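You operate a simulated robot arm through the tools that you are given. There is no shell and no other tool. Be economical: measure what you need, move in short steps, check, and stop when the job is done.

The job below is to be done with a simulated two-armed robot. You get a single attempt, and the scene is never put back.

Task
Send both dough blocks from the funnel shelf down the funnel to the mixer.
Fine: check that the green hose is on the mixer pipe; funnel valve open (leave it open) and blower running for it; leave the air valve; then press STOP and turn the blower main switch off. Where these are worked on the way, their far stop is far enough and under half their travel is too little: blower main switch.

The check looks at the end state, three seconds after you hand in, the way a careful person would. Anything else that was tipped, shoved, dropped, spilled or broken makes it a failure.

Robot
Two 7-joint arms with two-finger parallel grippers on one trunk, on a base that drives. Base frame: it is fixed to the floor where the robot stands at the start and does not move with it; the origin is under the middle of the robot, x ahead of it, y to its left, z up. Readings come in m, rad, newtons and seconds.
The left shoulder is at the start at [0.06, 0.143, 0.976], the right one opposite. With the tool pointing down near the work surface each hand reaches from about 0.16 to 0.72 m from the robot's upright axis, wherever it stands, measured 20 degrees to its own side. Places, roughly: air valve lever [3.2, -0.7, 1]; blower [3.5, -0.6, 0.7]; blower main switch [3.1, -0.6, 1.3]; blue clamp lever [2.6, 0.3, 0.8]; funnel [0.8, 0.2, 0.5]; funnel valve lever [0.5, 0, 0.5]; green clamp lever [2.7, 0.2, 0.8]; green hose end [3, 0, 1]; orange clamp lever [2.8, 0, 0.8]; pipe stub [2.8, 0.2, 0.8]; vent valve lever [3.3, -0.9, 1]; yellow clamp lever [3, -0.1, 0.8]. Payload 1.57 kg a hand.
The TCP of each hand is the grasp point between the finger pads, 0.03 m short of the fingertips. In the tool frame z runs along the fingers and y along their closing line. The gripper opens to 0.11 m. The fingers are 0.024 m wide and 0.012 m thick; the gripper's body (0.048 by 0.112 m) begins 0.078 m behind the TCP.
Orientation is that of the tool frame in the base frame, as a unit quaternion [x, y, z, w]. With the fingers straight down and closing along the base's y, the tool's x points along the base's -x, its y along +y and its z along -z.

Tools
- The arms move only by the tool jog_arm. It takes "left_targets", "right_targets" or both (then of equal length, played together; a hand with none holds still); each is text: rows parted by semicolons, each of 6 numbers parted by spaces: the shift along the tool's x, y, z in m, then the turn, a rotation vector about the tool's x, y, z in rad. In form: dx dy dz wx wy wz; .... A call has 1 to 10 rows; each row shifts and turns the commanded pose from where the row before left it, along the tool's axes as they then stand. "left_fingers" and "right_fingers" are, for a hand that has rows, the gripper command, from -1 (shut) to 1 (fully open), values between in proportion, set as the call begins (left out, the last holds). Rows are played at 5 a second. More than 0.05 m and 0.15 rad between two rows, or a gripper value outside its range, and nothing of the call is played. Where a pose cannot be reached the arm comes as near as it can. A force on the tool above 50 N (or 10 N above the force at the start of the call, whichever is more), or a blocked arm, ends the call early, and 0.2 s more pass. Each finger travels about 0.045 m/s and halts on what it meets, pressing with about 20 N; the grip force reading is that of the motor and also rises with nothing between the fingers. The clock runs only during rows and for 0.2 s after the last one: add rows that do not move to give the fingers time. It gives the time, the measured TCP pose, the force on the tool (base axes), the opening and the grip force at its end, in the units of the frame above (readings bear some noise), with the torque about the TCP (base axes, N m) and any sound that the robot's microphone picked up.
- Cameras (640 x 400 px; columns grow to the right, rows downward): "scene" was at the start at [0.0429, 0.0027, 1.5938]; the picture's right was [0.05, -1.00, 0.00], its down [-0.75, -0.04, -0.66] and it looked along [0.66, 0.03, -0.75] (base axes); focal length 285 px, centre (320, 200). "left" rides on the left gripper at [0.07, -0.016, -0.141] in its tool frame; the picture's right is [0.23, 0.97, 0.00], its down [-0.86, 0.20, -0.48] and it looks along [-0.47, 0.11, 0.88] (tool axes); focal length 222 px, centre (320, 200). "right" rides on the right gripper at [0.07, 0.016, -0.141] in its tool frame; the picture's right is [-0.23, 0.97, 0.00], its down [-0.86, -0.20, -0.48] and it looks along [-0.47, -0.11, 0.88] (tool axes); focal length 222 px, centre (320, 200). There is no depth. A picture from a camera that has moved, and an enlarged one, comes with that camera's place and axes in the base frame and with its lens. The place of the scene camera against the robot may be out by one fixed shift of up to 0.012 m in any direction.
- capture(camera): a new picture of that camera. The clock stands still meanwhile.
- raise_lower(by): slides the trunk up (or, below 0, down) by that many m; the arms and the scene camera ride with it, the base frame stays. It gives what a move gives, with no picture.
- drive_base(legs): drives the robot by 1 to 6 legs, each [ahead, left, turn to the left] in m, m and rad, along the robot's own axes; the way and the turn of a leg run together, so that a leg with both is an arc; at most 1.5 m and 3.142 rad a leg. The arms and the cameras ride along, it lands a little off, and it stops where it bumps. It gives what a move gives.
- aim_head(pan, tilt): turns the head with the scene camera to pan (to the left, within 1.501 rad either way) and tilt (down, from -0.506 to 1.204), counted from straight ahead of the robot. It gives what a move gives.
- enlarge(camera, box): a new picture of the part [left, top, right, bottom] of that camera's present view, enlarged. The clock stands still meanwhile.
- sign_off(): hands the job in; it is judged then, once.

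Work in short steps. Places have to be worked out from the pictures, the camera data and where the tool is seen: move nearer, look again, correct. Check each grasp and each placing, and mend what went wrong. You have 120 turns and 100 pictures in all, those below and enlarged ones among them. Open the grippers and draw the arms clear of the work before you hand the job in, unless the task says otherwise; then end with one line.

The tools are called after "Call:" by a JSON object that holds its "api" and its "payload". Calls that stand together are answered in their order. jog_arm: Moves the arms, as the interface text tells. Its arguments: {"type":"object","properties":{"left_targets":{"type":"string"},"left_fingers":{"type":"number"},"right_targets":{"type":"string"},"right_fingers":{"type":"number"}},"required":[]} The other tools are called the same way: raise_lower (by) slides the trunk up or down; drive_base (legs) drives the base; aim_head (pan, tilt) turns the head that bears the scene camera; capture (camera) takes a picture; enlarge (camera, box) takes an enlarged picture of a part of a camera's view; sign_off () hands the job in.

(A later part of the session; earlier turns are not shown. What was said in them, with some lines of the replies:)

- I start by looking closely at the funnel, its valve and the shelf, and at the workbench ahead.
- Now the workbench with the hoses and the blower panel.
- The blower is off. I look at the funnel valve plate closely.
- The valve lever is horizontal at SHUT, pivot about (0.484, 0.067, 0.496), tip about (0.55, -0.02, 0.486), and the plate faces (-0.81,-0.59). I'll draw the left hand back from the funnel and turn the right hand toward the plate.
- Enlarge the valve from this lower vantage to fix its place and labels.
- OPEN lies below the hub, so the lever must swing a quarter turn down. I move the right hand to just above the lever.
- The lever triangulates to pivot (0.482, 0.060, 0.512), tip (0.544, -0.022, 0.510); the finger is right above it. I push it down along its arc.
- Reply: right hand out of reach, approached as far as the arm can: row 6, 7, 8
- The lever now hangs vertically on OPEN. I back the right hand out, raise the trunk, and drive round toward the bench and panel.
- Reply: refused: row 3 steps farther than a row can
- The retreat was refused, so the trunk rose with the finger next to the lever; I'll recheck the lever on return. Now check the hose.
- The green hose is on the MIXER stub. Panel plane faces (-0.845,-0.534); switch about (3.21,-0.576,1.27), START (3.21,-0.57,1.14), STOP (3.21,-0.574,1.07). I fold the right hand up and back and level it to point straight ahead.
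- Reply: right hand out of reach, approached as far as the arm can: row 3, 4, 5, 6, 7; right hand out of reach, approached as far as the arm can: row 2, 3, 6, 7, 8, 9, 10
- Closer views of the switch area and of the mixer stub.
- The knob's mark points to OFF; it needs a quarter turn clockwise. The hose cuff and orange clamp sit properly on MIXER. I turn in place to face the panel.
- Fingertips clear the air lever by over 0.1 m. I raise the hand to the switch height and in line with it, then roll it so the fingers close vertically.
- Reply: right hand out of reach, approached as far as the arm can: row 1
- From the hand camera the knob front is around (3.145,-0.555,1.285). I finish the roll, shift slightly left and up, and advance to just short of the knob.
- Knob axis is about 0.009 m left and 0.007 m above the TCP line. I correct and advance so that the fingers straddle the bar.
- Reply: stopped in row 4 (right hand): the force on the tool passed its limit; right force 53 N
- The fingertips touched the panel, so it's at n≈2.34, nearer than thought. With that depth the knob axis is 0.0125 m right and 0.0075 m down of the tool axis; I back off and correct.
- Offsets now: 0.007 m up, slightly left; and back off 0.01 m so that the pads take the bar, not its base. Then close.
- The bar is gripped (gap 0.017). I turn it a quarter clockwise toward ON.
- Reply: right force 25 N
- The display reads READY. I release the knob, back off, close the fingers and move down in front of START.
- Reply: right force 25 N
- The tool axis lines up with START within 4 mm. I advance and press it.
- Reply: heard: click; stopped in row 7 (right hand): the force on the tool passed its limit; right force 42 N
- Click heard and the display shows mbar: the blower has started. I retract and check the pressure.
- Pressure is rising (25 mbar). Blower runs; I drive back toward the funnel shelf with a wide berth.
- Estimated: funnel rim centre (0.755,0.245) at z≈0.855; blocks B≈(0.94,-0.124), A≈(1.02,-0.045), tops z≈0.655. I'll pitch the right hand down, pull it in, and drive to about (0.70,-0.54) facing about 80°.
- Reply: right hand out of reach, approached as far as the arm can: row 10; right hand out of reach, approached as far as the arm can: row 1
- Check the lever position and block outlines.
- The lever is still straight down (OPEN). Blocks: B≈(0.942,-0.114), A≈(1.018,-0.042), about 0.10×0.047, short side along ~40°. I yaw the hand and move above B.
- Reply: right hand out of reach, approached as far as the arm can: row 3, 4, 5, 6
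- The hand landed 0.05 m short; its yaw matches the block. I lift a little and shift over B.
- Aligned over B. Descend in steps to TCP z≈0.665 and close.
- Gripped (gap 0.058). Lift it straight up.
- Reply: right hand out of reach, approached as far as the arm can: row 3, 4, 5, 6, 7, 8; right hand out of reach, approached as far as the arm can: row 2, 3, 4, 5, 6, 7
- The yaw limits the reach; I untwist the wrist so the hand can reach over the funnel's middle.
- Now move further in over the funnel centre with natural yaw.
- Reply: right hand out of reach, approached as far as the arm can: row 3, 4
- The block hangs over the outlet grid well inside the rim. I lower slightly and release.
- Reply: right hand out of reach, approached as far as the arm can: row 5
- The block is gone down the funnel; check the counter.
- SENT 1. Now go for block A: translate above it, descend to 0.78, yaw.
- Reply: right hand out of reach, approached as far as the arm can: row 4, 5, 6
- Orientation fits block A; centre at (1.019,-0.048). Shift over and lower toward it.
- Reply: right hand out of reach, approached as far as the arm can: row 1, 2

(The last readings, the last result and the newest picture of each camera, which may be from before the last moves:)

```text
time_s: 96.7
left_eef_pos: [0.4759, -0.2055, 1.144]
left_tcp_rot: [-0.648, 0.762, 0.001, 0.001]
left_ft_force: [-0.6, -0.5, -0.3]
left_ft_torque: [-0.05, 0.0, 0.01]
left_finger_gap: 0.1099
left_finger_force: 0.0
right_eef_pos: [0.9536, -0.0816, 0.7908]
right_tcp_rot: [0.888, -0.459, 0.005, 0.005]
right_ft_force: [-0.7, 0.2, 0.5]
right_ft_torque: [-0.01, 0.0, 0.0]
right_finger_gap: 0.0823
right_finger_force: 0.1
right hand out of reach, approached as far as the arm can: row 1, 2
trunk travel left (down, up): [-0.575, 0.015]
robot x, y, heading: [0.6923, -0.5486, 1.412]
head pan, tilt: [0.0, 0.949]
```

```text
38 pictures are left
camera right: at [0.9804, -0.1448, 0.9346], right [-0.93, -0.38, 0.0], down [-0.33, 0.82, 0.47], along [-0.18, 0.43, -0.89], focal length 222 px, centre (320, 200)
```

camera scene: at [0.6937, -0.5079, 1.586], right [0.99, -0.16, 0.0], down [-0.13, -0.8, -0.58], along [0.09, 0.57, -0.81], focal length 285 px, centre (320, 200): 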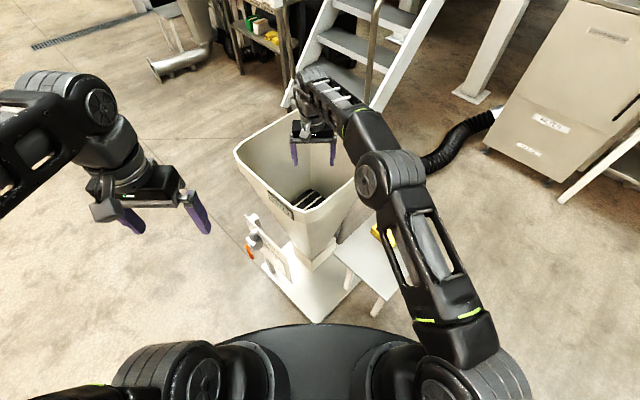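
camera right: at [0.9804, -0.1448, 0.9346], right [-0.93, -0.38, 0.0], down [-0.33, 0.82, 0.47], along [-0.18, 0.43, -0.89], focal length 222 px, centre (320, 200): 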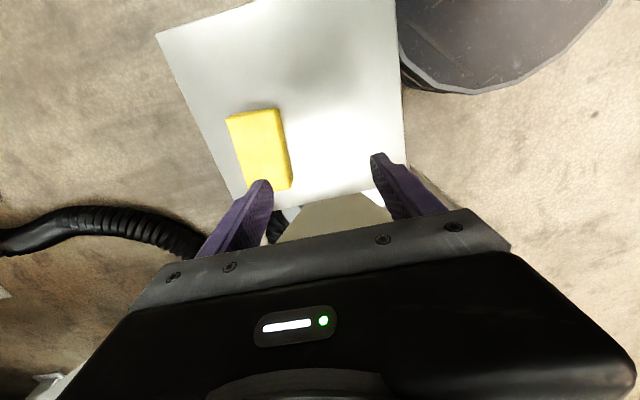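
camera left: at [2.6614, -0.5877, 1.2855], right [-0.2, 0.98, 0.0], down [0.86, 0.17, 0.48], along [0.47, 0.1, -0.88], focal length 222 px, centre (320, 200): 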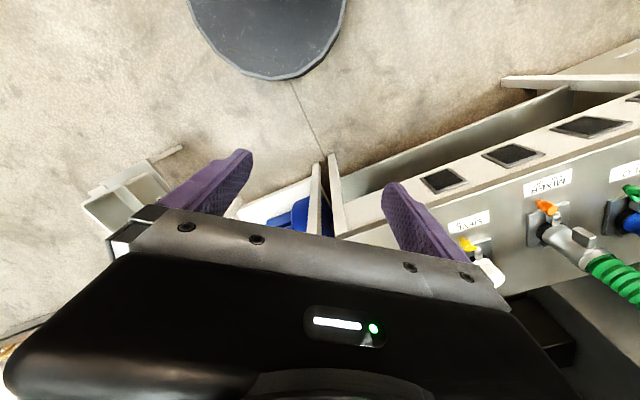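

Lower first, then shift laterally where the reach is better.

Call:
{"api": "jog_arm", "payload": {"right_targets": "0 0 0.025 0 0 0; 0 0 0.025 0 0 0; 0.005 -0.035 0 0 0 0; 0.0053 -0.0363 0 0 0 0; 0 0 0 0 0 0"}}

Call:
{"api": "capture", "payload": {"camera": "right"}}

```text
time_s: 97.8
left_eef_pos: [0.4767, -0.2058, 1.1453]
left_tcp_rot: [-0.648, 0.762, 0.001, 0.001]
left_ft_force: [-0.3, -0.5, -0.5]
left_ft_torque: [0.01, -0.02, 0.0]
left_finger_gap: 0.1101
left_finger_force: 0.1
right_eef_pos: [0.955, -0.0807, 0.7416]
right_tcp_rot: [0.889, -0.459, 0.004, 0.006]
right_ft_force: [-0.7, -0.5, -0.3]
right_ft_torque: [-0.02, 0.04, 0.01]
right_finger_gap: 0.0826
right_finger_force: 0.0
right hand out of reach, approached as far as the arm can: row 3, 4
trunk travel left (down, up): [-0.575, 0.015]
robot x, y, heading: [0.6952, -0.5496, 1.407]
head pan, tilt: [0.0, 0.949]
```

```text
37 pictures are left
camera right: at [0.9806, -0.1449, 0.8852], right [-0.93, -0.38, 0.0], down [-0.33, 0.82, 0.46], along [-0.18, 0.43, -0.89], focal length 222 px, centre (320, 200)
```

right: 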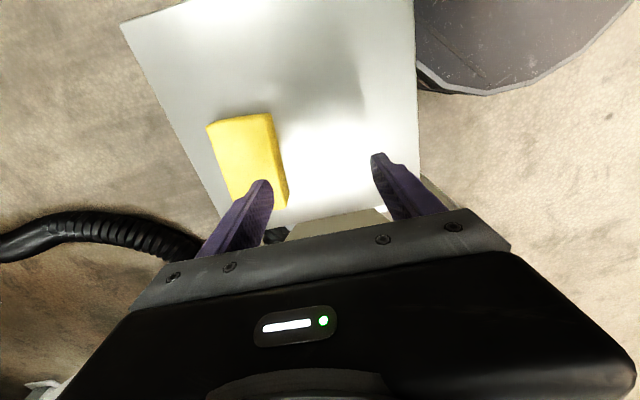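

The wrist is at its limit, so I shift the base by the remaining offset instead (hand is 0.05 m above the block).

Call:
{"api": "drive_base", "payload": {"legs": [[0.043, -0.058, 0]]}}

Call:
{"api": "capture", "payload": {"camera": "right"}}

```text
time_s: 98.9
left_eef_pos: [0.5414, -0.1728, 1.1453]
left_tcp_rot: [-0.648, 0.762, 0.001, 0.001]
left_ft_force: [0.9, -0.2, 0.2]
left_ft_torque: [-0.03, 0.04, 0.01]
left_finger_gap: 0.1101
left_finger_force: 0.0
right_eef_pos: [1.0195, -0.0489, 0.7407]
right_tcp_rot: [0.888, -0.46, 0.005, 0.006]
right_ft_force: [-0.4, 0.3, -0.6]
right_ft_torque: [0.01, 0.0, 0.01]
right_finger_gap: 0.0826
right_finger_force: 0.1
trunk travel left (down, up): [-0.575, 0.015]
robot x, y, heading: [0.7586, -0.5151, 1.41]
head pan, tilt: [0.0, 0.949]
```

```text
36 pictures are left
camera right: at [1.045, -0.1127, 0.8846], right [-0.93, -0.38, 0.0], down [-0.33, 0.82, 0.46], along [-0.18, 0.43, -0.89], focal length 222 px, centre (320, 200)
```

right: 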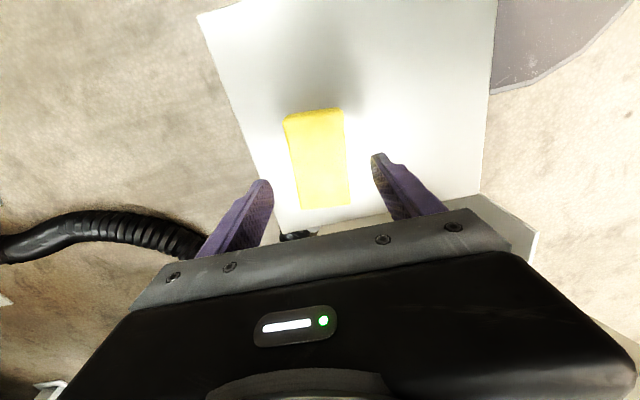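

Aligned. Descend and grip block A.

Call:
{"api": "jog_arm", "payload": {"right_targets": "0 0 0.03 0 0 0; 0 0 0.025 0 0 0; 0 0 0.01 0 0 0; 0 0 0.008 0 0 0; 0 0 0 0 0 0"}}

Call:
{"api": "jog_arm", "payload": {"right_targets": "0 0 0 0 0 0; 0 0 0 0 0 0; 0 0 0 0 0 0; 0 0 0 0 0 0; 0 0 0 0 0 0", "right_fingers": -1}}

Call:
{"api": "jog_arm", "payload": {"right_targets": "0 0 -0.03 0 0 0; 0 0 -0.04 0 0 0; 0 0 -0.04 0 0 0; 0 0 0 0 0 0.15; 0 0 0 0 0 0.15; 0 0 0 0 0 0.15; 0 0 0 0 0 0.15; 0 0 0 0 0 0.15; 0 0 0 0 0 0"}}

Call:
{"api": "capture", "payload": {"camera": "right"}}

```text
time_s: 100.1
left_eef_pos: [0.5399, -0.1729, 1.1457]
left_tcp_rot: [-0.648, 0.762, 0.001, 0.001]
left_ft_force: [0.5, 0.0, 0.3]
left_ft_torque: [-0.01, 0.02, 0.01]
left_finger_gap: 0.1099
left_finger_force: 0.0
right_eef_pos: [1.0197, -0.0507, 0.669]
right_tcp_rot: [0.888, -0.46, 0.004, 0.006]
right_ft_force: [0.6, 0.0, 1.0]
right_ft_torque: [-0.02, 0.0, -0.02]
right_finger_gap: 0.0826
right_finger_force: 0.0
trunk travel left (down, up): [-0.575, 0.015]
robot x, y, heading: [0.757, -0.517, 1.413]
head pan, tilt: [0.0, 0.949]
```

```text
time_s: 101.3
left_eef_pos: [0.5395, -0.1734, 1.1443]
left_tcp_rot: [-0.648, 0.762, 0.001, 0.001]
left_ft_force: [0.4, 0.6, -1.3]
left_ft_torque: [-0.01, 0.01, 0.01]
left_finger_gap: 0.1099
left_finger_force: 0.1
right_eef_pos: [1.0195, -0.0499, 0.6686]
right_tcp_rot: [0.888, -0.46, 0.005, 0.006]
right_ft_force: [1.1, 1.0, 2.0]
right_ft_torque: [0.2, -0.1, -0.08]
right_finger_gap: 0.0597
right_finger_force: 20.3
trunk travel left (down, up): [-0.575, 0.015]
robot x, y, heading: [0.7539, -0.519, 1.411]
head pan, tilt: [0.0, 0.949]
```

```text
time_s: 103.3
left_eef_pos: [0.5396, -0.173, 1.1455]
left_tcp_rot: [-0.648, 0.762, 0.001, 0.001]
left_ft_force: [-0.2, 0.6, -0.9]
left_ft_torque: [0.01, -0.02, 0.01]
left_finger_gap: 0.1101
left_finger_force: 0.0
right_eef_pos: [1.0179, -0.0482, 0.7774]
right_tcp_rot: [-0.658, 0.753, -0.007, -0.005]
right_ft_force: [-0.4, 0.3, -2.3]
right_ft_torque: [-0.02, 0.0, 0.02]
right_finger_gap: 0.0594
right_finger_force: 20.4
trunk travel left (down, up): [-0.575, 0.015]
robot x, y, heading: [0.7633, -0.516, 1.408]
head pan, tilt: [0.0, 0.949]
```

```text
35 pictures are left
camera right: at [0.9917, -0.1129, 0.922], right [-0.93, 0.36, -0.01], down [0.31, 0.83, 0.47], along [0.17, 0.43, -0.88], focal length 222 px, centre (320, 200)
```

right: 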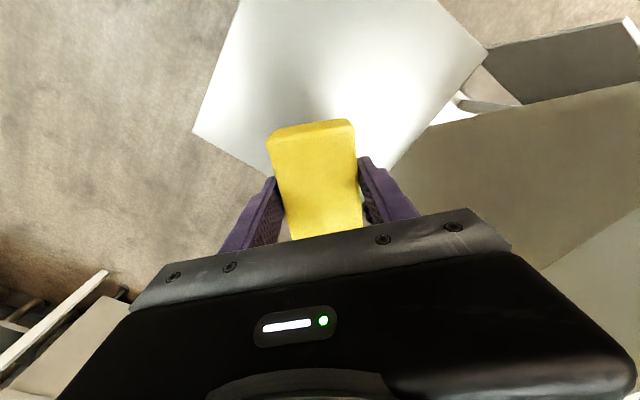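

Block A is held. Raise above the rim and move over the funnel.

Call:
{"api": "jog_arm", "payload": {"right_targets": "0 0 -0.05 0 0 0; 0 0 -0.05 0 0 0; 0 0 -0.05 0 0 0; 0 0 -0.02 0 0 0; 0 0 0 0 0 0"}}

Call:
{"api": "jog_arm", "payload": {"right_targets": "-0.0212 0.0395 0 0 0 0; -0.0212 0.0395 0 0 0 0; -0.0212 0.0395 0 0 0 0; -0.0212 0.0395 0 0 0 0; -0.0212 0.0395 0 0 0 0; -0.0212 0.0395 0 0 0 0; 0 0 0 0 0 0"}}

Call:
{"api": "capture", "payload": {"camera": "right"}}

```text
time_s: 104.5
left_eef_pos: [0.5401, -0.1734, 1.1447]
left_tcp_rot: [-0.648, 0.762, 0.001, 0.001]
left_ft_force: [-0.2, -0.7, -0.5]
left_ft_torque: [0.0, -0.03, -0.01]
left_finger_gap: 0.1101
left_finger_force: 0.0
right_eef_pos: [1.0181, -0.0461, 0.9502]
right_tcp_rot: [-0.658, 0.753, -0.007, -0.005]
right_ft_force: [0.2, -0.3, -2.5]
right_ft_torque: [0.01, 0.0, 0.01]
right_finger_gap: 0.0594
right_finger_force: 21.0
trunk travel left (down, up): [-0.575, 0.015]
robot x, y, heading: [0.7535, -0.5184, 1.41]
head pan, tilt: [0.0, 0.949]
```

```text
time_s: 106.1
left_eef_pos: [0.5409, -0.1731, 1.1453]
left_tcp_rot: [-0.648, 0.761, 0.0, 0.0]
left_ft_force: [1.6, 0.6, -0.2]
left_ft_torque: [0.0, 0.02, -0.02]
left_finger_gap: 0.1099
left_finger_force: 0.1
right_eef_pos: [0.8011, 0.1138, 0.9452]
right_tcp_rot: [-0.657, 0.753, -0.006, -0.004]
right_ft_force: [0.5, 0.3, -2.4]
right_ft_torque: [0.01, 0.02, -0.02]
right_finger_gap: 0.0593
right_finger_force: 20.4
trunk travel left (down, up): [-0.575, 0.015]
robot x, y, heading: [0.7532, -0.5194, 1.411]
head pan, tilt: [0.0, 0.949]
```

```text
34 pictures are left
camera right: at [0.7742, 0.0478, 1.0895], right [-0.93, 0.36, -0.01], down [0.31, 0.83, 0.47], along [0.17, 0.43, -0.88], focal length 222 px, centre (320, 200)
```

right: 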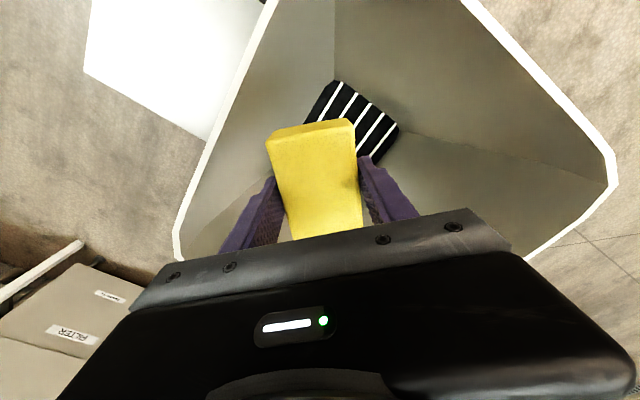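

The block is over the funnel. Lower slightly, release, lift and check the counter.

Call:
{"api": "jog_arm", "payload": {"right_targets": "0 0.01 0.025 0 0 0; 0 0.01 0.025 0 0 0; 0 0 0 0 0 0"}}

Call:
{"api": "jog_arm", "payload": {"right_targets": "0 0 0 0 0 0; 0 0 0 0 0 0; 0 0 0 0 0 0; 0 0 -0.03 0 0 0; 0 0 -0.03 0 0 0; 0 0 0 0 0 0; 0 0 0 0 0 0; 0 0 0 0 0 0; 0 0 0 0 0 0; 0 0 0 0 0 0", "right_fingers": 0.8}}

Call:
{"api": "capture", "payload": {"camera": "right"}}

Call:
{"api": "enlarge", "payload": {"camera": "scene", "box": [190, 150, 340, 290]}}

```text
time_s: 106.9
left_eef_pos: [0.5396, -0.1733, 1.1457]
left_tcp_rot: [-0.649, 0.761, 0.0, 0.0]
left_ft_force: [0.3, 0.3, 0.1]
left_ft_torque: [-0.01, -0.01, -0.04]
left_finger_gap: 0.1102
left_finger_force: 0.0
right_eef_pos: [0.7802, 0.1134, 0.8956]
right_tcp_rot: [-0.658, 0.753, -0.007, -0.004]
right_ft_force: [-0.1, -0.6, -2.0]
right_ft_torque: [0.0, 0.03, 0.01]
right_finger_gap: 0.0592
right_finger_force: 19.7
trunk travel left (down, up): [-0.575, 0.015]
robot x, y, heading: [0.7576, -0.515, 1.406]
head pan, tilt: [0.0, 0.949]
```

```text
time_s: 109.1
left_eef_pos: [0.5385, -0.1724, 1.1452]
left_tcp_rot: [-0.648, 0.762, 0.0, 0.001]
left_ft_force: [0.6, 0.5, -0.4]
left_ft_torque: [0.0, -0.02, 0.01]
left_finger_gap: 0.11
left_finger_force: 0.0
right_eef_pos: [0.7807, 0.1127, 0.9541]
right_tcp_rot: [-0.658, 0.753, -0.005, -0.003]
right_ft_force: [0.5, -0.1, 0.2]
right_ft_torque: [-0.01, 0.0, -0.01]
right_finger_gap: 0.0992
right_finger_force: 0.0
trunk travel left (down, up): [-0.575, 0.015]
robot x, y, heading: [0.7547, -0.514, 1.411]
head pan, tilt: [0.0, 0.949]
```

```text
33 pictures are left
camera right: at [0.7538, 0.0472, 1.0971], right [-0.93, 0.36, -0.01], down [0.31, 0.83, 0.47], along [0.17, 0.44, -0.88], focal length 222 px, centre (320, 200)
```

right: 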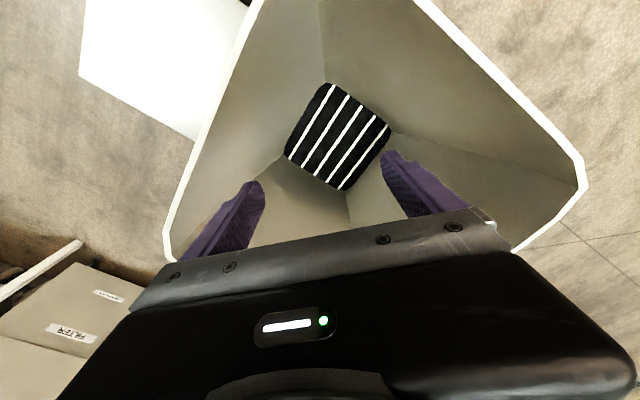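

```text
2.86 times, centred on (265, 220) of scene
camera zoom: at [0.7569, -0.4759, 1.586], right [0.99, -0.16, 0.0], down [-0.13, -0.8, -0.58], along [0.09, 0.57, -0.81], focal length 815 px, centre (477, 143)
```

zoom: 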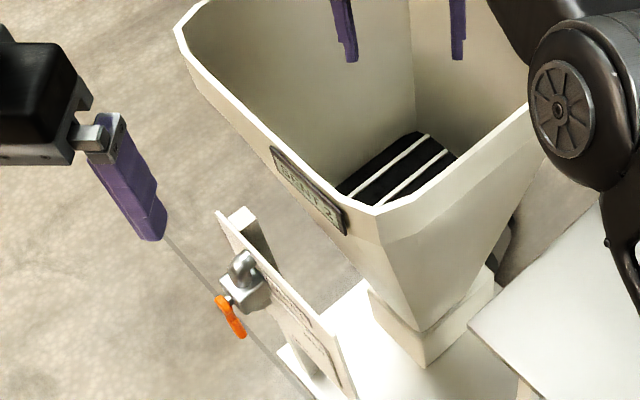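

SENT 2: both blocks are through. I withdraw the hand, level it forward again (fingers shut), and drive back to the panel.

Call:
{"api": "jog_arm", "payload": {"right_targets": "0 0 -0.04 0 0 0; 0 0 -0.04 0 0 0; 0.04 -0.02 0 0 0 0; 0.04 -0.02 0 0 0 0; 0.03 -0.03 0 0 0 0; 0 -0.04 0 0 0 0; 0 -0.04 0 0 0 0; 0 0 0 0 0 0", "right_fingers": -1}}

Call:
{"api": "drive_base", "payload": {"legs": [[-0.44, -0.01, 0], [0, 0, -0.27]]}}

Call:
{"api": "jog_arm", "payload": {"right_targets": "0 0 0 0 -0.15 0; 0 0 0 0 -0.15 0; 0 0 0 0 -0.15 0; 0 0 0 0 -0.15 0; 0 0 0 0 -0.15 0; 0 0 0 0 -0.15 0; 0 0 0 0 -0.15 0; 0 0 0 0 -0.15 0; 0 0 0 0 -0.15 0; 0 0 0 0 -0.15 0"}}

Call:
{"api": "drive_base", "payload": {"legs": [[0.54, -1.31, 0], [0, 0, -0.58], [0.25, 0, 0]]}}

Call:
{"api": "aim_head", "payload": {"pan": 0.0, "tilt": 0.55}}

Call:
{"api": "capture", "payload": {"camera": "scene"}}

Call:
{"api": "capture", "payload": {"camera": "right"}}

```text
time_s: 110.9
left_eef_pos: [0.5385, -0.1731, 1.1458]
left_tcp_rot: [-0.648, 0.761, 0.0, 0.0]
left_ft_force: [-0.4, 1.1, -0.1]
left_ft_torque: [-0.03, -0.02, 0.02]
left_finger_gap: 0.1099
left_finger_force: 0.1
right_eef_pos: [0.9229, -0.0439, 1.0192]
right_tcp_rot: [-0.658, 0.753, -0.006, -0.003]
right_ft_force: [-0.3, 0.3, 0.2]
right_ft_torque: [-0.03, -0.01, -0.01]
right_finger_gap: 0.0
right_finger_force: 19.8
right hand out of reach, approached as far as the arm can: row 1, 2
trunk travel left (down, up): [-0.575, 0.015]
robot x, y, heading: [0.7568, -0.5201, 1.411]
head pan, tilt: [0.0, 0.949]
```

```text
time_s: 114.5
left_eef_pos: [0.5781, -0.5623, 1.1451]
left_tcp_rot: [-0.542, 0.841, 0.0, 0.001]
left_ft_force: [0.3, 0.0, 0.1]
left_ft_torque: [-0.02, -0.01, -0.02]
left_finger_gap: 0.1101
left_finger_force: 0.0
right_eef_pos: [0.9833, -0.5395, 1.0205]
right_tcp_rot: [-0.552, 0.834, -0.007, -0.006]
right_ft_force: [-0.3, 1.1, -0.1]
right_ft_torque: [0.0, 0.01, -0.01]
right_finger_gap: 0.0
right_finger_force: 19.9
trunk travel left (down, up): [-0.575, 0.015]
robot x, y, heading: [0.6998, -0.9518, 1.146]
head pan, tilt: [0.0, 0.949]
```

```text
time_s: 116.8
left_eef_pos: [0.5778, -0.5646, 1.1458]
left_tcp_rot: [-0.541, 0.841, 0.001, 0.001]
left_ft_force: [-0.1, -0.1, -0.2]
left_ft_torque: [0.05, 0.01, 0.01]
left_finger_gap: 0.1099
left_finger_force: 0.1
right_eef_pos: [1.0196, -0.5279, 0.9953]
right_tcp_rot: [-0.382, 0.652, 0.339, 0.561]
right_ft_force: [0.1, -0.6, -0.9]
right_ft_torque: [-0.02, 0.01, 0.01]
right_finger_gap: 0.0001
right_finger_force: 19.8
right hand out of reach, approached as far as the arm can: row 7, 8, 9
trunk travel left (down, up): [-0.575, 0.015]
robot x, y, heading: [0.697, -0.9535, 1.147]
head pan, tilt: [0.0, 0.949]
stopped in row 10 (right hand): the arm was blocked; the commanded pose is now the measured one
```

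```text
time_s: 126.9
left_eef_pos: [2.438, -0.4843, 1.1453]
left_tcp_rot: [-0.276, 0.961, 0.0, 0.0]
left_ft_force: [-0.3, -0.4, 0.1]
left_ft_torque: [0.0, 0.05, 0.01]
left_finger_gap: 0.1098
left_finger_force: 0.0
right_eef_pos: [2.8261, -0.6994, 0.9936]
right_tcp_rot: [-0.18, 0.734, 0.164, 0.634]
right_ft_force: [0.4, 0.5, -0.6]
right_ft_torque: [0.05, -0.05, -0.01]
right_finger_gap: 0.0004
right_finger_force: 20.3
trunk travel left (down, up): [-0.575, 0.015]
robot x, y, heading: [2.321, -0.8734, 0.559]
head pan, tilt: [0.0, 0.949]
```

```text
time_s: 127.8
left_eef_pos: [2.4381, -0.4853, 1.1456]
left_tcp_rot: [-0.276, 0.961, 0.0, 0.002]
left_ft_force: [-0.3, 0.4, -0.1]
left_ft_torque: [0.04, -0.03, 0.01]
left_finger_gap: 0.1098
left_finger_force: 0.0
right_eef_pos: [2.8247, -0.6995, 0.9941]
right_tcp_rot: [-0.181, 0.734, 0.165, 0.634]
right_ft_force: [0.3, 0.0, 0.4]
right_ft_torque: [0.03, -0.01, -0.02]
right_finger_gap: 0.0002
right_finger_force: 20.4
trunk travel left (down, up): [-0.575, 0.015]
robot x, y, heading: [2.3241, -0.8738, 0.564]
head pan, tilt: [0.0, 0.55]
```

```text
31 pictures are left
camera scene: at [2.3667, -0.8444, 1.6188], right [0.53, -0.85, 0.0], down [-0.44, -0.28, -0.85], along [0.72, 0.45, -0.52], focal length 285 px, centre (320, 200)
```

scene: 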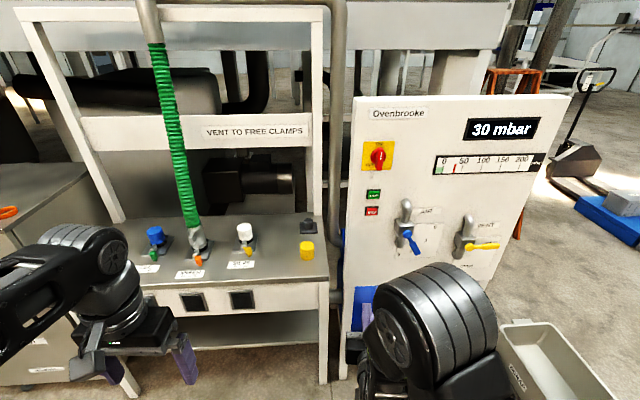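

```text
30 pictures are left
camera right: at [2.6846, -0.7551, 0.947], right [-0.43, 0.87, 0.24], down [-0.21, -0.35, 0.91], along [0.88, 0.34, 0.34], focal length 222 px, centre (320, 200)
```

right: 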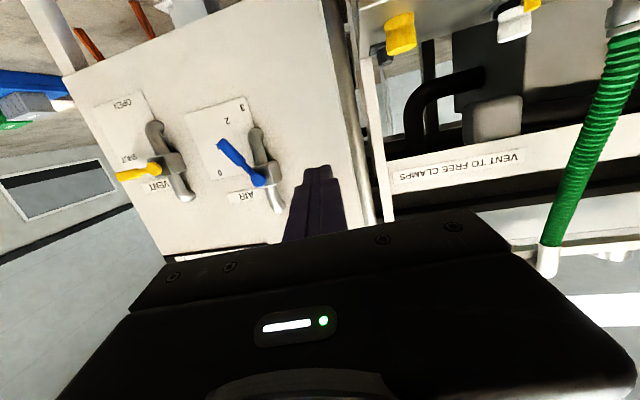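

The blower runs at 30 mbar. I move the hand forward/up to STOP height and level it.

Call:
{"api": "jog_arm", "payload": {"right_targets": "-0.025 -0.018 0.03 0 0 0; -0.025 -0.018 0.03 0 0 0; -0.025 -0.018 0.03 0 0 0; 0 0 0 -0.03 -0.07 0; 0 0 0 -0.032 -0.073 0; 0 0 0 0 0 0"}}

Call:
{"api": "capture", "payload": {"camera": "right"}}

```text
time_s: 129.2
left_eef_pos: [2.4371, -0.4851, 1.1442]
left_tcp_rot: [-0.277, 0.961, 0.001, 0.002]
left_ft_force: [0.2, -0.5, 0.0]
left_ft_torque: [0.03, 0.01, -0.03]
left_finger_gap: 0.11
left_finger_force: 0.1
right_eef_pos: [2.938, -0.7016, 1.056]
right_tcp_rot: [-0.187, 0.681, 0.199, 0.679]
right_ft_force: [1.0, 0.3, 0.5]
right_ft_torque: [-0.04, -0.03, 0.0]
right_finger_gap: 0.0003
right_finger_force: 20.7
trunk travel left (down, up): [-0.575, 0.015]
robot x, y, heading: [2.3229, -0.8748, 0.562]
head pan, tilt: [0.0, 0.55]
```

```text
29 pictures are left
camera right: at [2.8088, -0.7609, 0.9871], right [-0.51, 0.82, 0.24], down [-0.3, -0.43, 0.85], along [0.81, 0.36, 0.47], focal length 222 px, centre (320, 200)
```

right: 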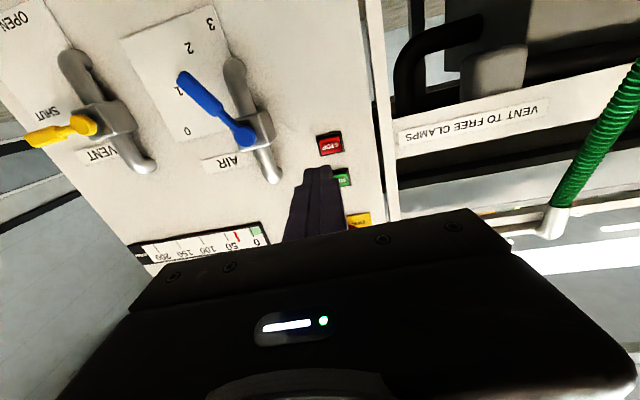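

I correct (up 0.031, left 0.010) and drive 0.1 m nearer to keep within reach.

Call:
{"api": "jog_arm", "payload": {"right_targets": "-0.031 0.01 0 0 0 0; 0 0 0 0 0 0"}}

Call:
{"api": "drive_base", "payload": {"legs": [[0.1, 0, 0]]}}

Call:
{"api": "capture", "payload": {"camera": "right"}}

```text
time_s: 129.8
left_eef_pos: [2.4375, -0.4844, 1.1446]
left_tcp_rot: [-0.277, 0.961, 0.001, 0.001]
left_ft_force: [0.3, 0.8, 0.0]
left_ft_torque: [-0.01, 0.0, 0.01]
left_finger_gap: 0.1101
left_finger_force: 0.1
right_eef_pos: [2.9348, -0.6936, 1.0862]
right_tcp_rot: [-0.187, 0.682, 0.199, 0.679]
right_ft_force: [0.4, -0.2, 0.7]
right_ft_torque: [0.0, 0.0, -0.01]
right_finger_gap: 0.0
right_finger_force: 19.5
trunk travel left (down, up): [-0.575, 0.015]
robot x, y, heading: [2.3217, -0.8787, 0.558]
head pan, tilt: [0.0, 0.55]
```

```text
time_s: 130.9
left_eef_pos: [2.5243, -0.4323, 1.1441]
left_tcp_rot: [-0.275, 0.961, 0.0, 0.001]
left_ft_force: [-0.2, -0.4, -0.4]
left_ft_torque: [0.02, 0.05, -0.01]
left_finger_gap: 0.1102
left_finger_force: 0.1
right_eef_pos: [3.0195, -0.6413, 1.0863]
right_tcp_rot: [-0.186, 0.682, 0.198, 0.679]
right_ft_force: [1.2, -0.1, 0.5]
right_ft_torque: [0.02, -0.02, 0.03]
right_finger_gap: 0.0
right_finger_force: 19.5
trunk travel left (down, up): [-0.575, 0.015]
robot x, y, heading: [2.4033, -0.823, 0.56]
head pan, tilt: [0.0, 0.55]
```

```text
28 pictures are left
camera right: at [2.8903, -0.6998, 1.018], right [-0.51, 0.83, 0.24], down [-0.3, -0.43, 0.85], along [0.81, 0.36, 0.46], focal length 222 px, centre (320, 200)
```

right: 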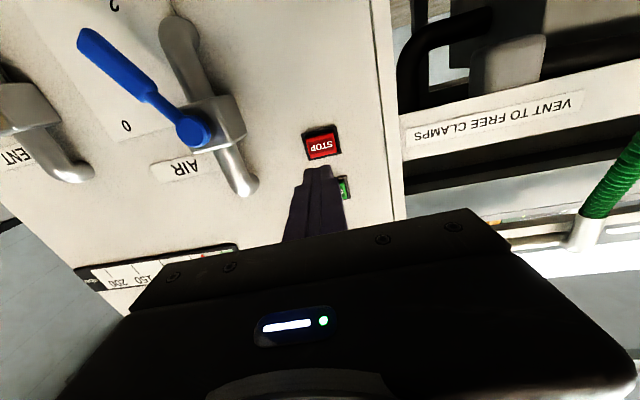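

STOP is on the tool axis. Advance and press.

Call:
{"api": "jog_arm", "payload": {"right_targets": "0 0.001 0.035 0 0 0; 0 0 0.035 0 0 0; 0 0 0.01 0 0 0; 0 0 0.008 0 0 0; 0 0 0.006 0 0 0; 0 0 0.006 0 0 0; 0 0 0.006 0 0 0"}}

Call:
{"api": "enlarge", "payload": {"camera": "scene", "box": [340, 80, 580, 250]}}

```text
time_s: 132.5
left_eef_pos: [2.5191, -0.4358, 1.1466]
left_tcp_rot: [-0.275, 0.962, 0.0, 0.003]
left_ft_force: [0.1, -0.2, -0.3]
left_ft_torque: [0.01, 0.04, -0.02]
left_finger_gap: 0.11
left_finger_force: 0.1
right_eef_pos: [3.1039, -0.5889, 1.0857]
right_tcp_rot: [-0.188, 0.683, 0.198, 0.678]
right_ft_force: [-39.2, -23.2, -7.7]
right_ft_torque: [-0.07, 0.17, 0.33]
right_finger_gap: 0.0002
right_finger_force: 19.9
trunk travel left (down, up): [-0.575, 0.015]
robot x, y, heading: [2.4081, -0.8236, 0.556]
head pan, tilt: [0.0, 0.55]
heard: click
```

```text
2.35 times, centred on (460, 165) of scene
camera zoom: at [2.4449, -0.7957, 1.619], right [0.53, -0.85, 0.0], down [-0.44, -0.27, -0.85], along [0.73, 0.45, -0.52], focal length 671 px, centre (-9, 282)
```

zoom: 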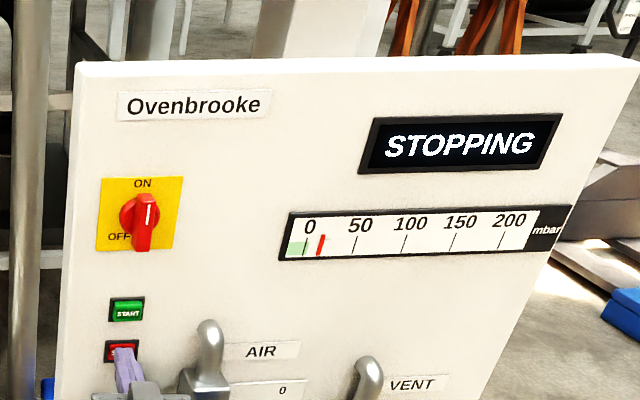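

STOPPING shows. I retract, open the fingers partly, and rise in front of the main switch while the blower spins down.

Call:
{"api": "jog_arm", "payload": {"right_targets": "0 0 -0.03 0 0 0; 0 0 -0.04 0 0 0; 0 0 -0.04 0 0 0; -0.04 0 0 0 0 0; -0.04 0 0 0 0 0; -0.04 0 0 0 0 0; -0.04 0 0 0 0 0; -0.034 0 0 0 0 0; 0 0 0 0 0 0", "right_fingers": 0.3}}

Call:
{"api": "capture", "payload": {"camera": "right"}}

Call:
{"api": "enlarge", "payload": {"camera": "scene", "box": [340, 80, 580, 250]}}

```text
time_s: 134.5
left_eef_pos: [2.5231, -0.4334, 1.1448]
left_tcp_rot: [-0.275, 0.961, 0.0, 0.001]
left_ft_force: [0.5, 0.3, -0.4]
left_ft_torque: [-0.03, 0.01, -0.03]
left_finger_gap: 0.1099
left_finger_force: 0.0
right_eef_pos: [3.0164, -0.647, 1.2811]
right_tcp_rot: [-0.186, 0.682, 0.199, 0.679]
right_ft_force: [-0.1, -0.2, 0.6]
right_ft_torque: [-0.01, -0.01, 0.02]
right_finger_gap: 0.0716
right_finger_force: 0.1
trunk travel left (down, up): [-0.575, 0.015]
robot x, y, heading: [2.4091, -0.822, 0.554]
head pan, tilt: [0.0, 0.55]
```

```text
26 pictures are left
camera right: at [2.8866, -0.7054, 1.214], right [-0.51, 0.83, 0.24], down [-0.3, -0.43, 0.85], along [0.81, 0.36, 0.47], focal length 222 px, centre (320, 200)
```

right: 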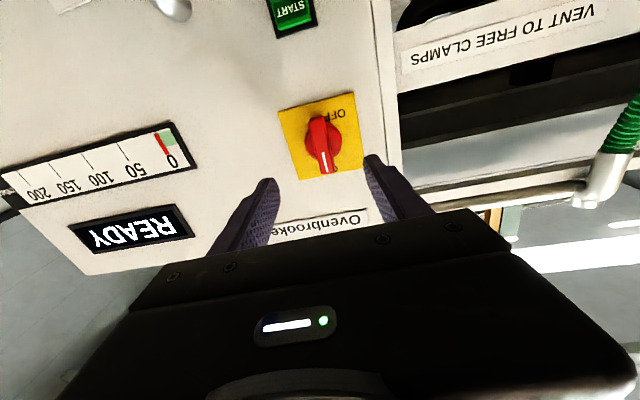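

```text
2.35 times, centred on (460, 165) of scene
camera zoom: at [2.4515, -0.7917, 1.6189], right [0.53, -0.85, 0.0], down [-0.44, -0.28, -0.85], along [0.72, 0.45, -0.52], focal length 671 px, centre (-9, 282)
```

zoom: 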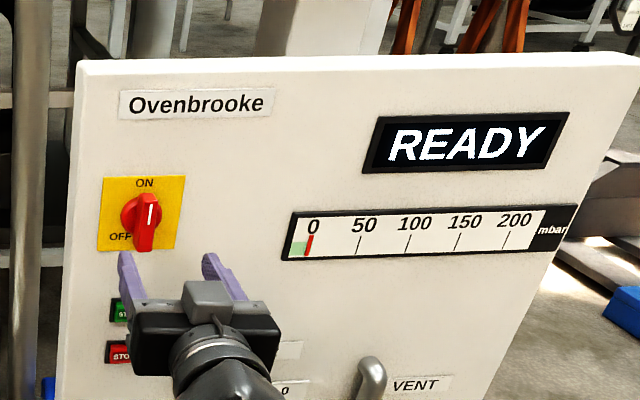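

READY at 0 mbar. The knob is almost on axis; I advance 0.093 m with fingers straddling the vertical bar, then close.

Call:
{"api": "jog_arm", "payload": {"right_targets": "0.0035 0.0035 0.035 0 0 0; 0 0 0.03 0 0 0; 0 0 0.015 0 0 0; 0 0 0.012 0 0 0; 0 0 0 0 0 0"}}

Call:
{"api": "jog_arm", "payload": {"right_targets": "0 0 0 0 0 0; 0 0 0 0 0 0; 0 0 0 0 0 0; 0 0 0 0 0 0; 0 0 0 0 0 0", "right_fingers": -1}}

Call:
{"api": "capture", "payload": {"camera": "right"}}

```text
time_s: 135.7
left_eef_pos: [2.5227, -0.4331, 1.1453]
left_tcp_rot: [-0.275, 0.961, 0.0, 0.0]
left_ft_force: [-0.4, 0.1, 0.1]
left_ft_torque: [-0.01, 0.01, 0.01]
left_finger_gap: 0.1103
left_finger_force: 0.2
right_eef_pos: [3.093, -0.5954, 1.2773]
right_tcp_rot: [-0.186, 0.682, 0.197, 0.679]
right_ft_force: [0.7, 0.5, 0.1]
right_ft_torque: [0.02, 0.0, 0.01]
right_finger_gap: 0.0714
right_finger_force: 0.1
trunk travel left (down, up): [-0.575, 0.015]
robot x, y, heading: [2.4069, -0.8236, 0.557]
head pan, tilt: [0.0, 0.55]
```

```text
time_s: 136.9
left_eef_pos: [2.5224, -0.433, 1.1457]
left_tcp_rot: [-0.275, 0.961, 0.001, 0.0]
left_ft_force: [-0.6, -1.1, -0.5]
left_ft_torque: [-0.02, 0.0, 0.02]
left_finger_gap: 0.1097
left_finger_force: 0.0
right_eef_pos: [3.0933, -0.5959, 1.2778]
right_tcp_rot: [-0.187, 0.681, 0.198, 0.679]
right_ft_force: [0.8, 0.6, -0.4]
right_ft_torque: [-0.39, -0.33, 0.54]
right_finger_gap: 0.0184
right_finger_force: 30.9
trunk travel left (down, up): [-0.575, 0.015]
robot x, y, heading: [2.4066, -0.8218, 0.559]
head pan, tilt: [0.0, 0.55]
```

```text
24 pictures are left
camera right: at [2.9637, -0.6543, 1.2093], right [-0.51, 0.83, 0.24], down [-0.3, -0.43, 0.85], along [0.81, 0.36, 0.47], focal length 222 px, centre (320, 200)
```

right: 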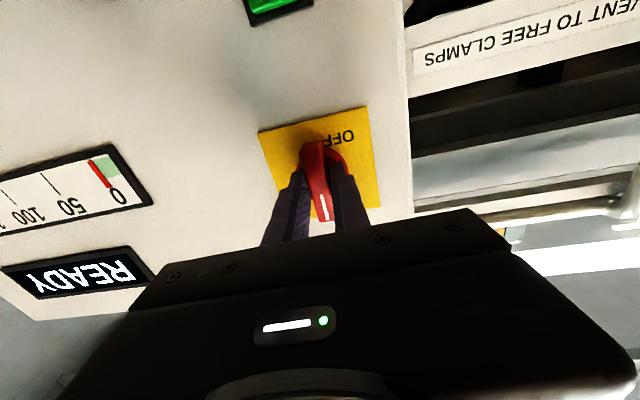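

Gripped well. Turn counter-clockwise a quarter turn to OFF.

Call:
{"api": "jog_arm", "payload": {"right_targets": "0 0 0 0 0 -0.15; 0 0 0 0 0 -0.15; 0 0 0 0 0 -0.15; 0 0 0 0 0 -0.15; 0 0 0 0 0 -0.15; 0 0 0 0 0 -0.15; 0 0 0 0 0 -0.15; 0 0 0 0 0 -0.15; 0 0 0 0 0 -0.15; 0 0 0 0 0 -0.15"}}

Call:
{"api": "jog_arm", "payload": {"right_targets": "0 0 0 0 0 -0.071; 0 0 0 0 0 -0.03; 0 0 0 0 0 0"}}

Call:
{"api": "enlarge", "payload": {"camera": "scene", "box": [340, 80, 580, 250]}}

```text
time_s: 139.1
left_eef_pos: [2.523, -0.4335, 1.1459]
left_tcp_rot: [-0.275, 0.961, 0.002, 0.001]
left_ft_force: [0.9, 1.0, 0.2]
left_ft_torque: [0.02, -0.01, 0.03]
left_finger_gap: 0.1101
left_finger_force: 0.0
right_eef_pos: [3.0946, -0.5975, 1.2798]
right_tcp_rot: [-0.599, 0.372, -0.32, 0.632]
right_ft_force: [6.1, -9.2, 8.1]
right_ft_torque: [-0.29, 0.23, 0.11]
right_finger_gap: 0.0167
right_finger_force: 32.4
trunk travel left (down, up): [-0.575, 0.015]
robot x, y, heading: [2.4079, -0.8231, 0.551]
head pan, tilt: [0.0, 0.55]
```

```text
time_s: 139.9
left_eef_pos: [2.5231, -0.4343, 1.1455]
left_tcp_rot: [-0.275, 0.961, 0.001, 0.001]
left_ft_force: [0.3, 0.5, -0.6]
left_ft_torque: [0.0, -0.02, 0.02]
left_finger_gap: 0.11
left_finger_force: 0.1
right_eef_pos: [3.0942, -0.597, 1.2797]
right_tcp_rot: [-0.617, 0.341, -0.35, 0.617]
right_ft_force: [10.1, -7.5, 16.8]
right_ft_torque: [0.65, 0.74, -0.17]
right_finger_gap: 0.0168
right_finger_force: 31.5
trunk travel left (down, up): [-0.575, 0.015]
robot x, y, heading: [2.4066, -0.8213, 0.554]
head pan, tilt: [0.0, 0.55]
```

```text
2.35 times, centred on (460, 165) of scene
camera zoom: at [2.4514, -0.7942, 1.6191], right [0.53, -0.85, 0.0], down [-0.44, -0.27, -0.85], along [0.72, 0.45, -0.52], focal length 671 px, centre (-9, 282)
```

zoom: 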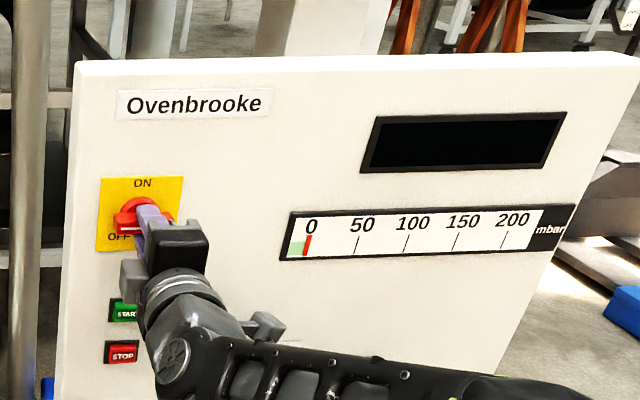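

The display is dark and the knob is at OFF. I release, back away, and check the end state.

Call:
{"api": "jog_arm", "payload": {"right_targets": "0 0 0 0 0 0; 0 0 0 0 0 0; 0 0 0 0 0 0; 0 0 -0.04 0 0 0; 0 0 -0.04 0 0 0; 0 0 0 0 0 0", "right_fingers": 0.4}}

Call:
{"api": "drive_base", "payload": {"legs": [[-0.35, 0, 0]]}}

Call:
{"api": "capture", "payload": {"camera": "scene"}}

Call:
{"api": "enlarge", "payload": {"camera": "scene", "box": [330, 80, 530, 280]}}

```text
time_s: 141.3
left_eef_pos: [2.5227, -0.4335, 1.1438]
left_tcp_rot: [-0.274, 0.962, 0.0, 0.001]
left_ft_force: [-0.4, 0.3, -0.3]
left_ft_torque: [0.0, 0.01, 0.01]
left_finger_gap: 0.11
left_finger_force: 0.1
right_eef_pos: [3.0246, -0.6368, 1.2794]
right_tcp_rot: [0.619, -0.34, 0.35, -0.615]
right_ft_force: [0.0, -0.2, -0.2]
right_ft_torque: [-0.01, 0.0, -0.02]
right_finger_gap: 0.077
right_finger_force: 0.0
trunk travel left (down, up): [-0.575, 0.015]
robot x, y, heading: [2.4055, -0.8211, 0.558]
head pan, tilt: [0.0, 0.55]
```

```text
time_s: 143.6
left_eef_pos: [2.2267, -0.6171, 1.1454]
left_tcp_rot: [-0.277, 0.961, 0.0, 0.001]
left_ft_force: [0.1, 0.2, 0.0]
left_ft_torque: [0.03, -0.05, 0.0]
left_finger_gap: 0.1097
left_finger_force: 0.0
right_eef_pos: [2.73, -0.8188, 1.2778]
right_tcp_rot: [0.62, -0.34, 0.348, -0.616]
right_ft_force: [-0.2, 0.2, -0.4]
right_ft_torque: [-0.01, -0.02, 0.01]
right_finger_gap: 0.0771
right_finger_force: 0.0
trunk travel left (down, up): [-0.575, 0.015]
robot x, y, heading: [2.1102, -1.0073, 0.56]
head pan, tilt: [0.0, 0.55]
```

```text
22 pictures are left
camera scene: at [2.1557, -0.9764, 1.619], right [0.53, -0.85, 0.0], down [-0.44, -0.28, -0.85], along [0.72, 0.45, -0.52], focal length 285 px, centre (320, 200)
```

scene: 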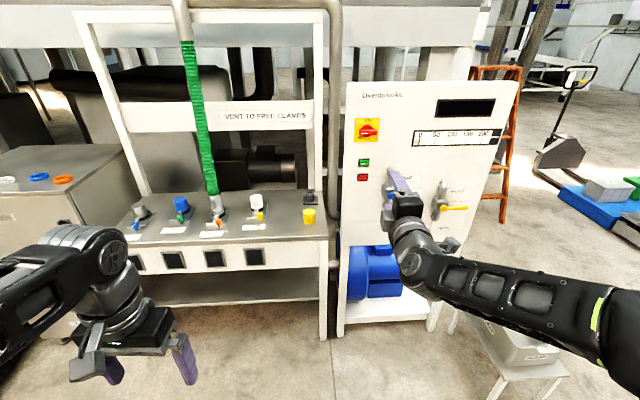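

```text
2.00 times, centred on (430, 180) of scene
camera zoom: at [2.1557, -0.9764, 1.619], right [0.53, -0.85, 0.0], down [-0.44, -0.28, -0.85], along [0.72, 0.45, -0.52], focal length 570 px, centre (100, 240)
```

zoom: 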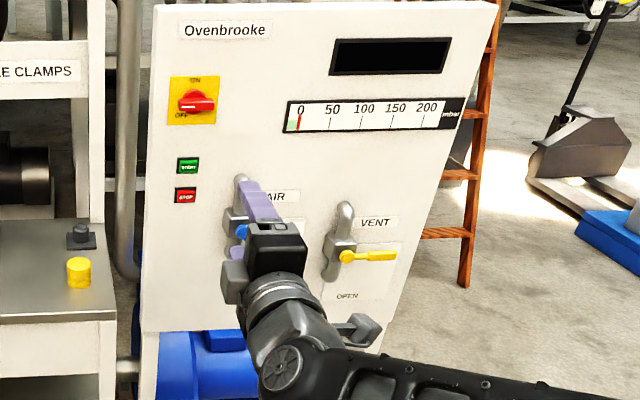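

Switch OFF, display dark, air and vent levers unmoved. Open the right gripper fully and hand in.

Call:
{"api": "jog_arm", "payload": {"right_targets": "0 0 -0.03 0 0 0; 0 0 0 0 0 0; 0 0 0 0 0 0", "right_fingers": 1}}

Call:
{"api": "sign_off", "payload": {}}

```text
time_s: 144.4
left_eef_pos: [2.2272, -0.6162, 1.1452]
left_tcp_rot: [-0.277, 0.961, 0.0, 0.001]
left_ft_force: [0.3, 0.0, 0.6]
left_ft_torque: [0.01, -0.02, 0.0]
left_finger_gap: 0.1098
left_finger_force: 0.1
right_eef_pos: [2.7044, -0.8341, 1.2773]
right_tcp_rot: [0.62, -0.339, 0.348, -0.616]
right_ft_force: [0.4, 0.5, -0.4]
right_ft_torque: [-0.03, -0.01, 0.01]
right_finger_gap: 0.11
right_finger_force: 0.0
trunk travel left (down, up): [-0.575, 0.015]
robot x, y, heading: [2.1111, -1.0048, 0.558]
head pan, tilt: [0.0, 0.55]
```

```text
The job is handed in.
```

Both dough blocks went down the funnel (its counter read SENT 2) with the green hose on the MIXER pipe; the funnel valve is left open, the air valve was not touched, STOP was pressed, and the blower main switch is off.
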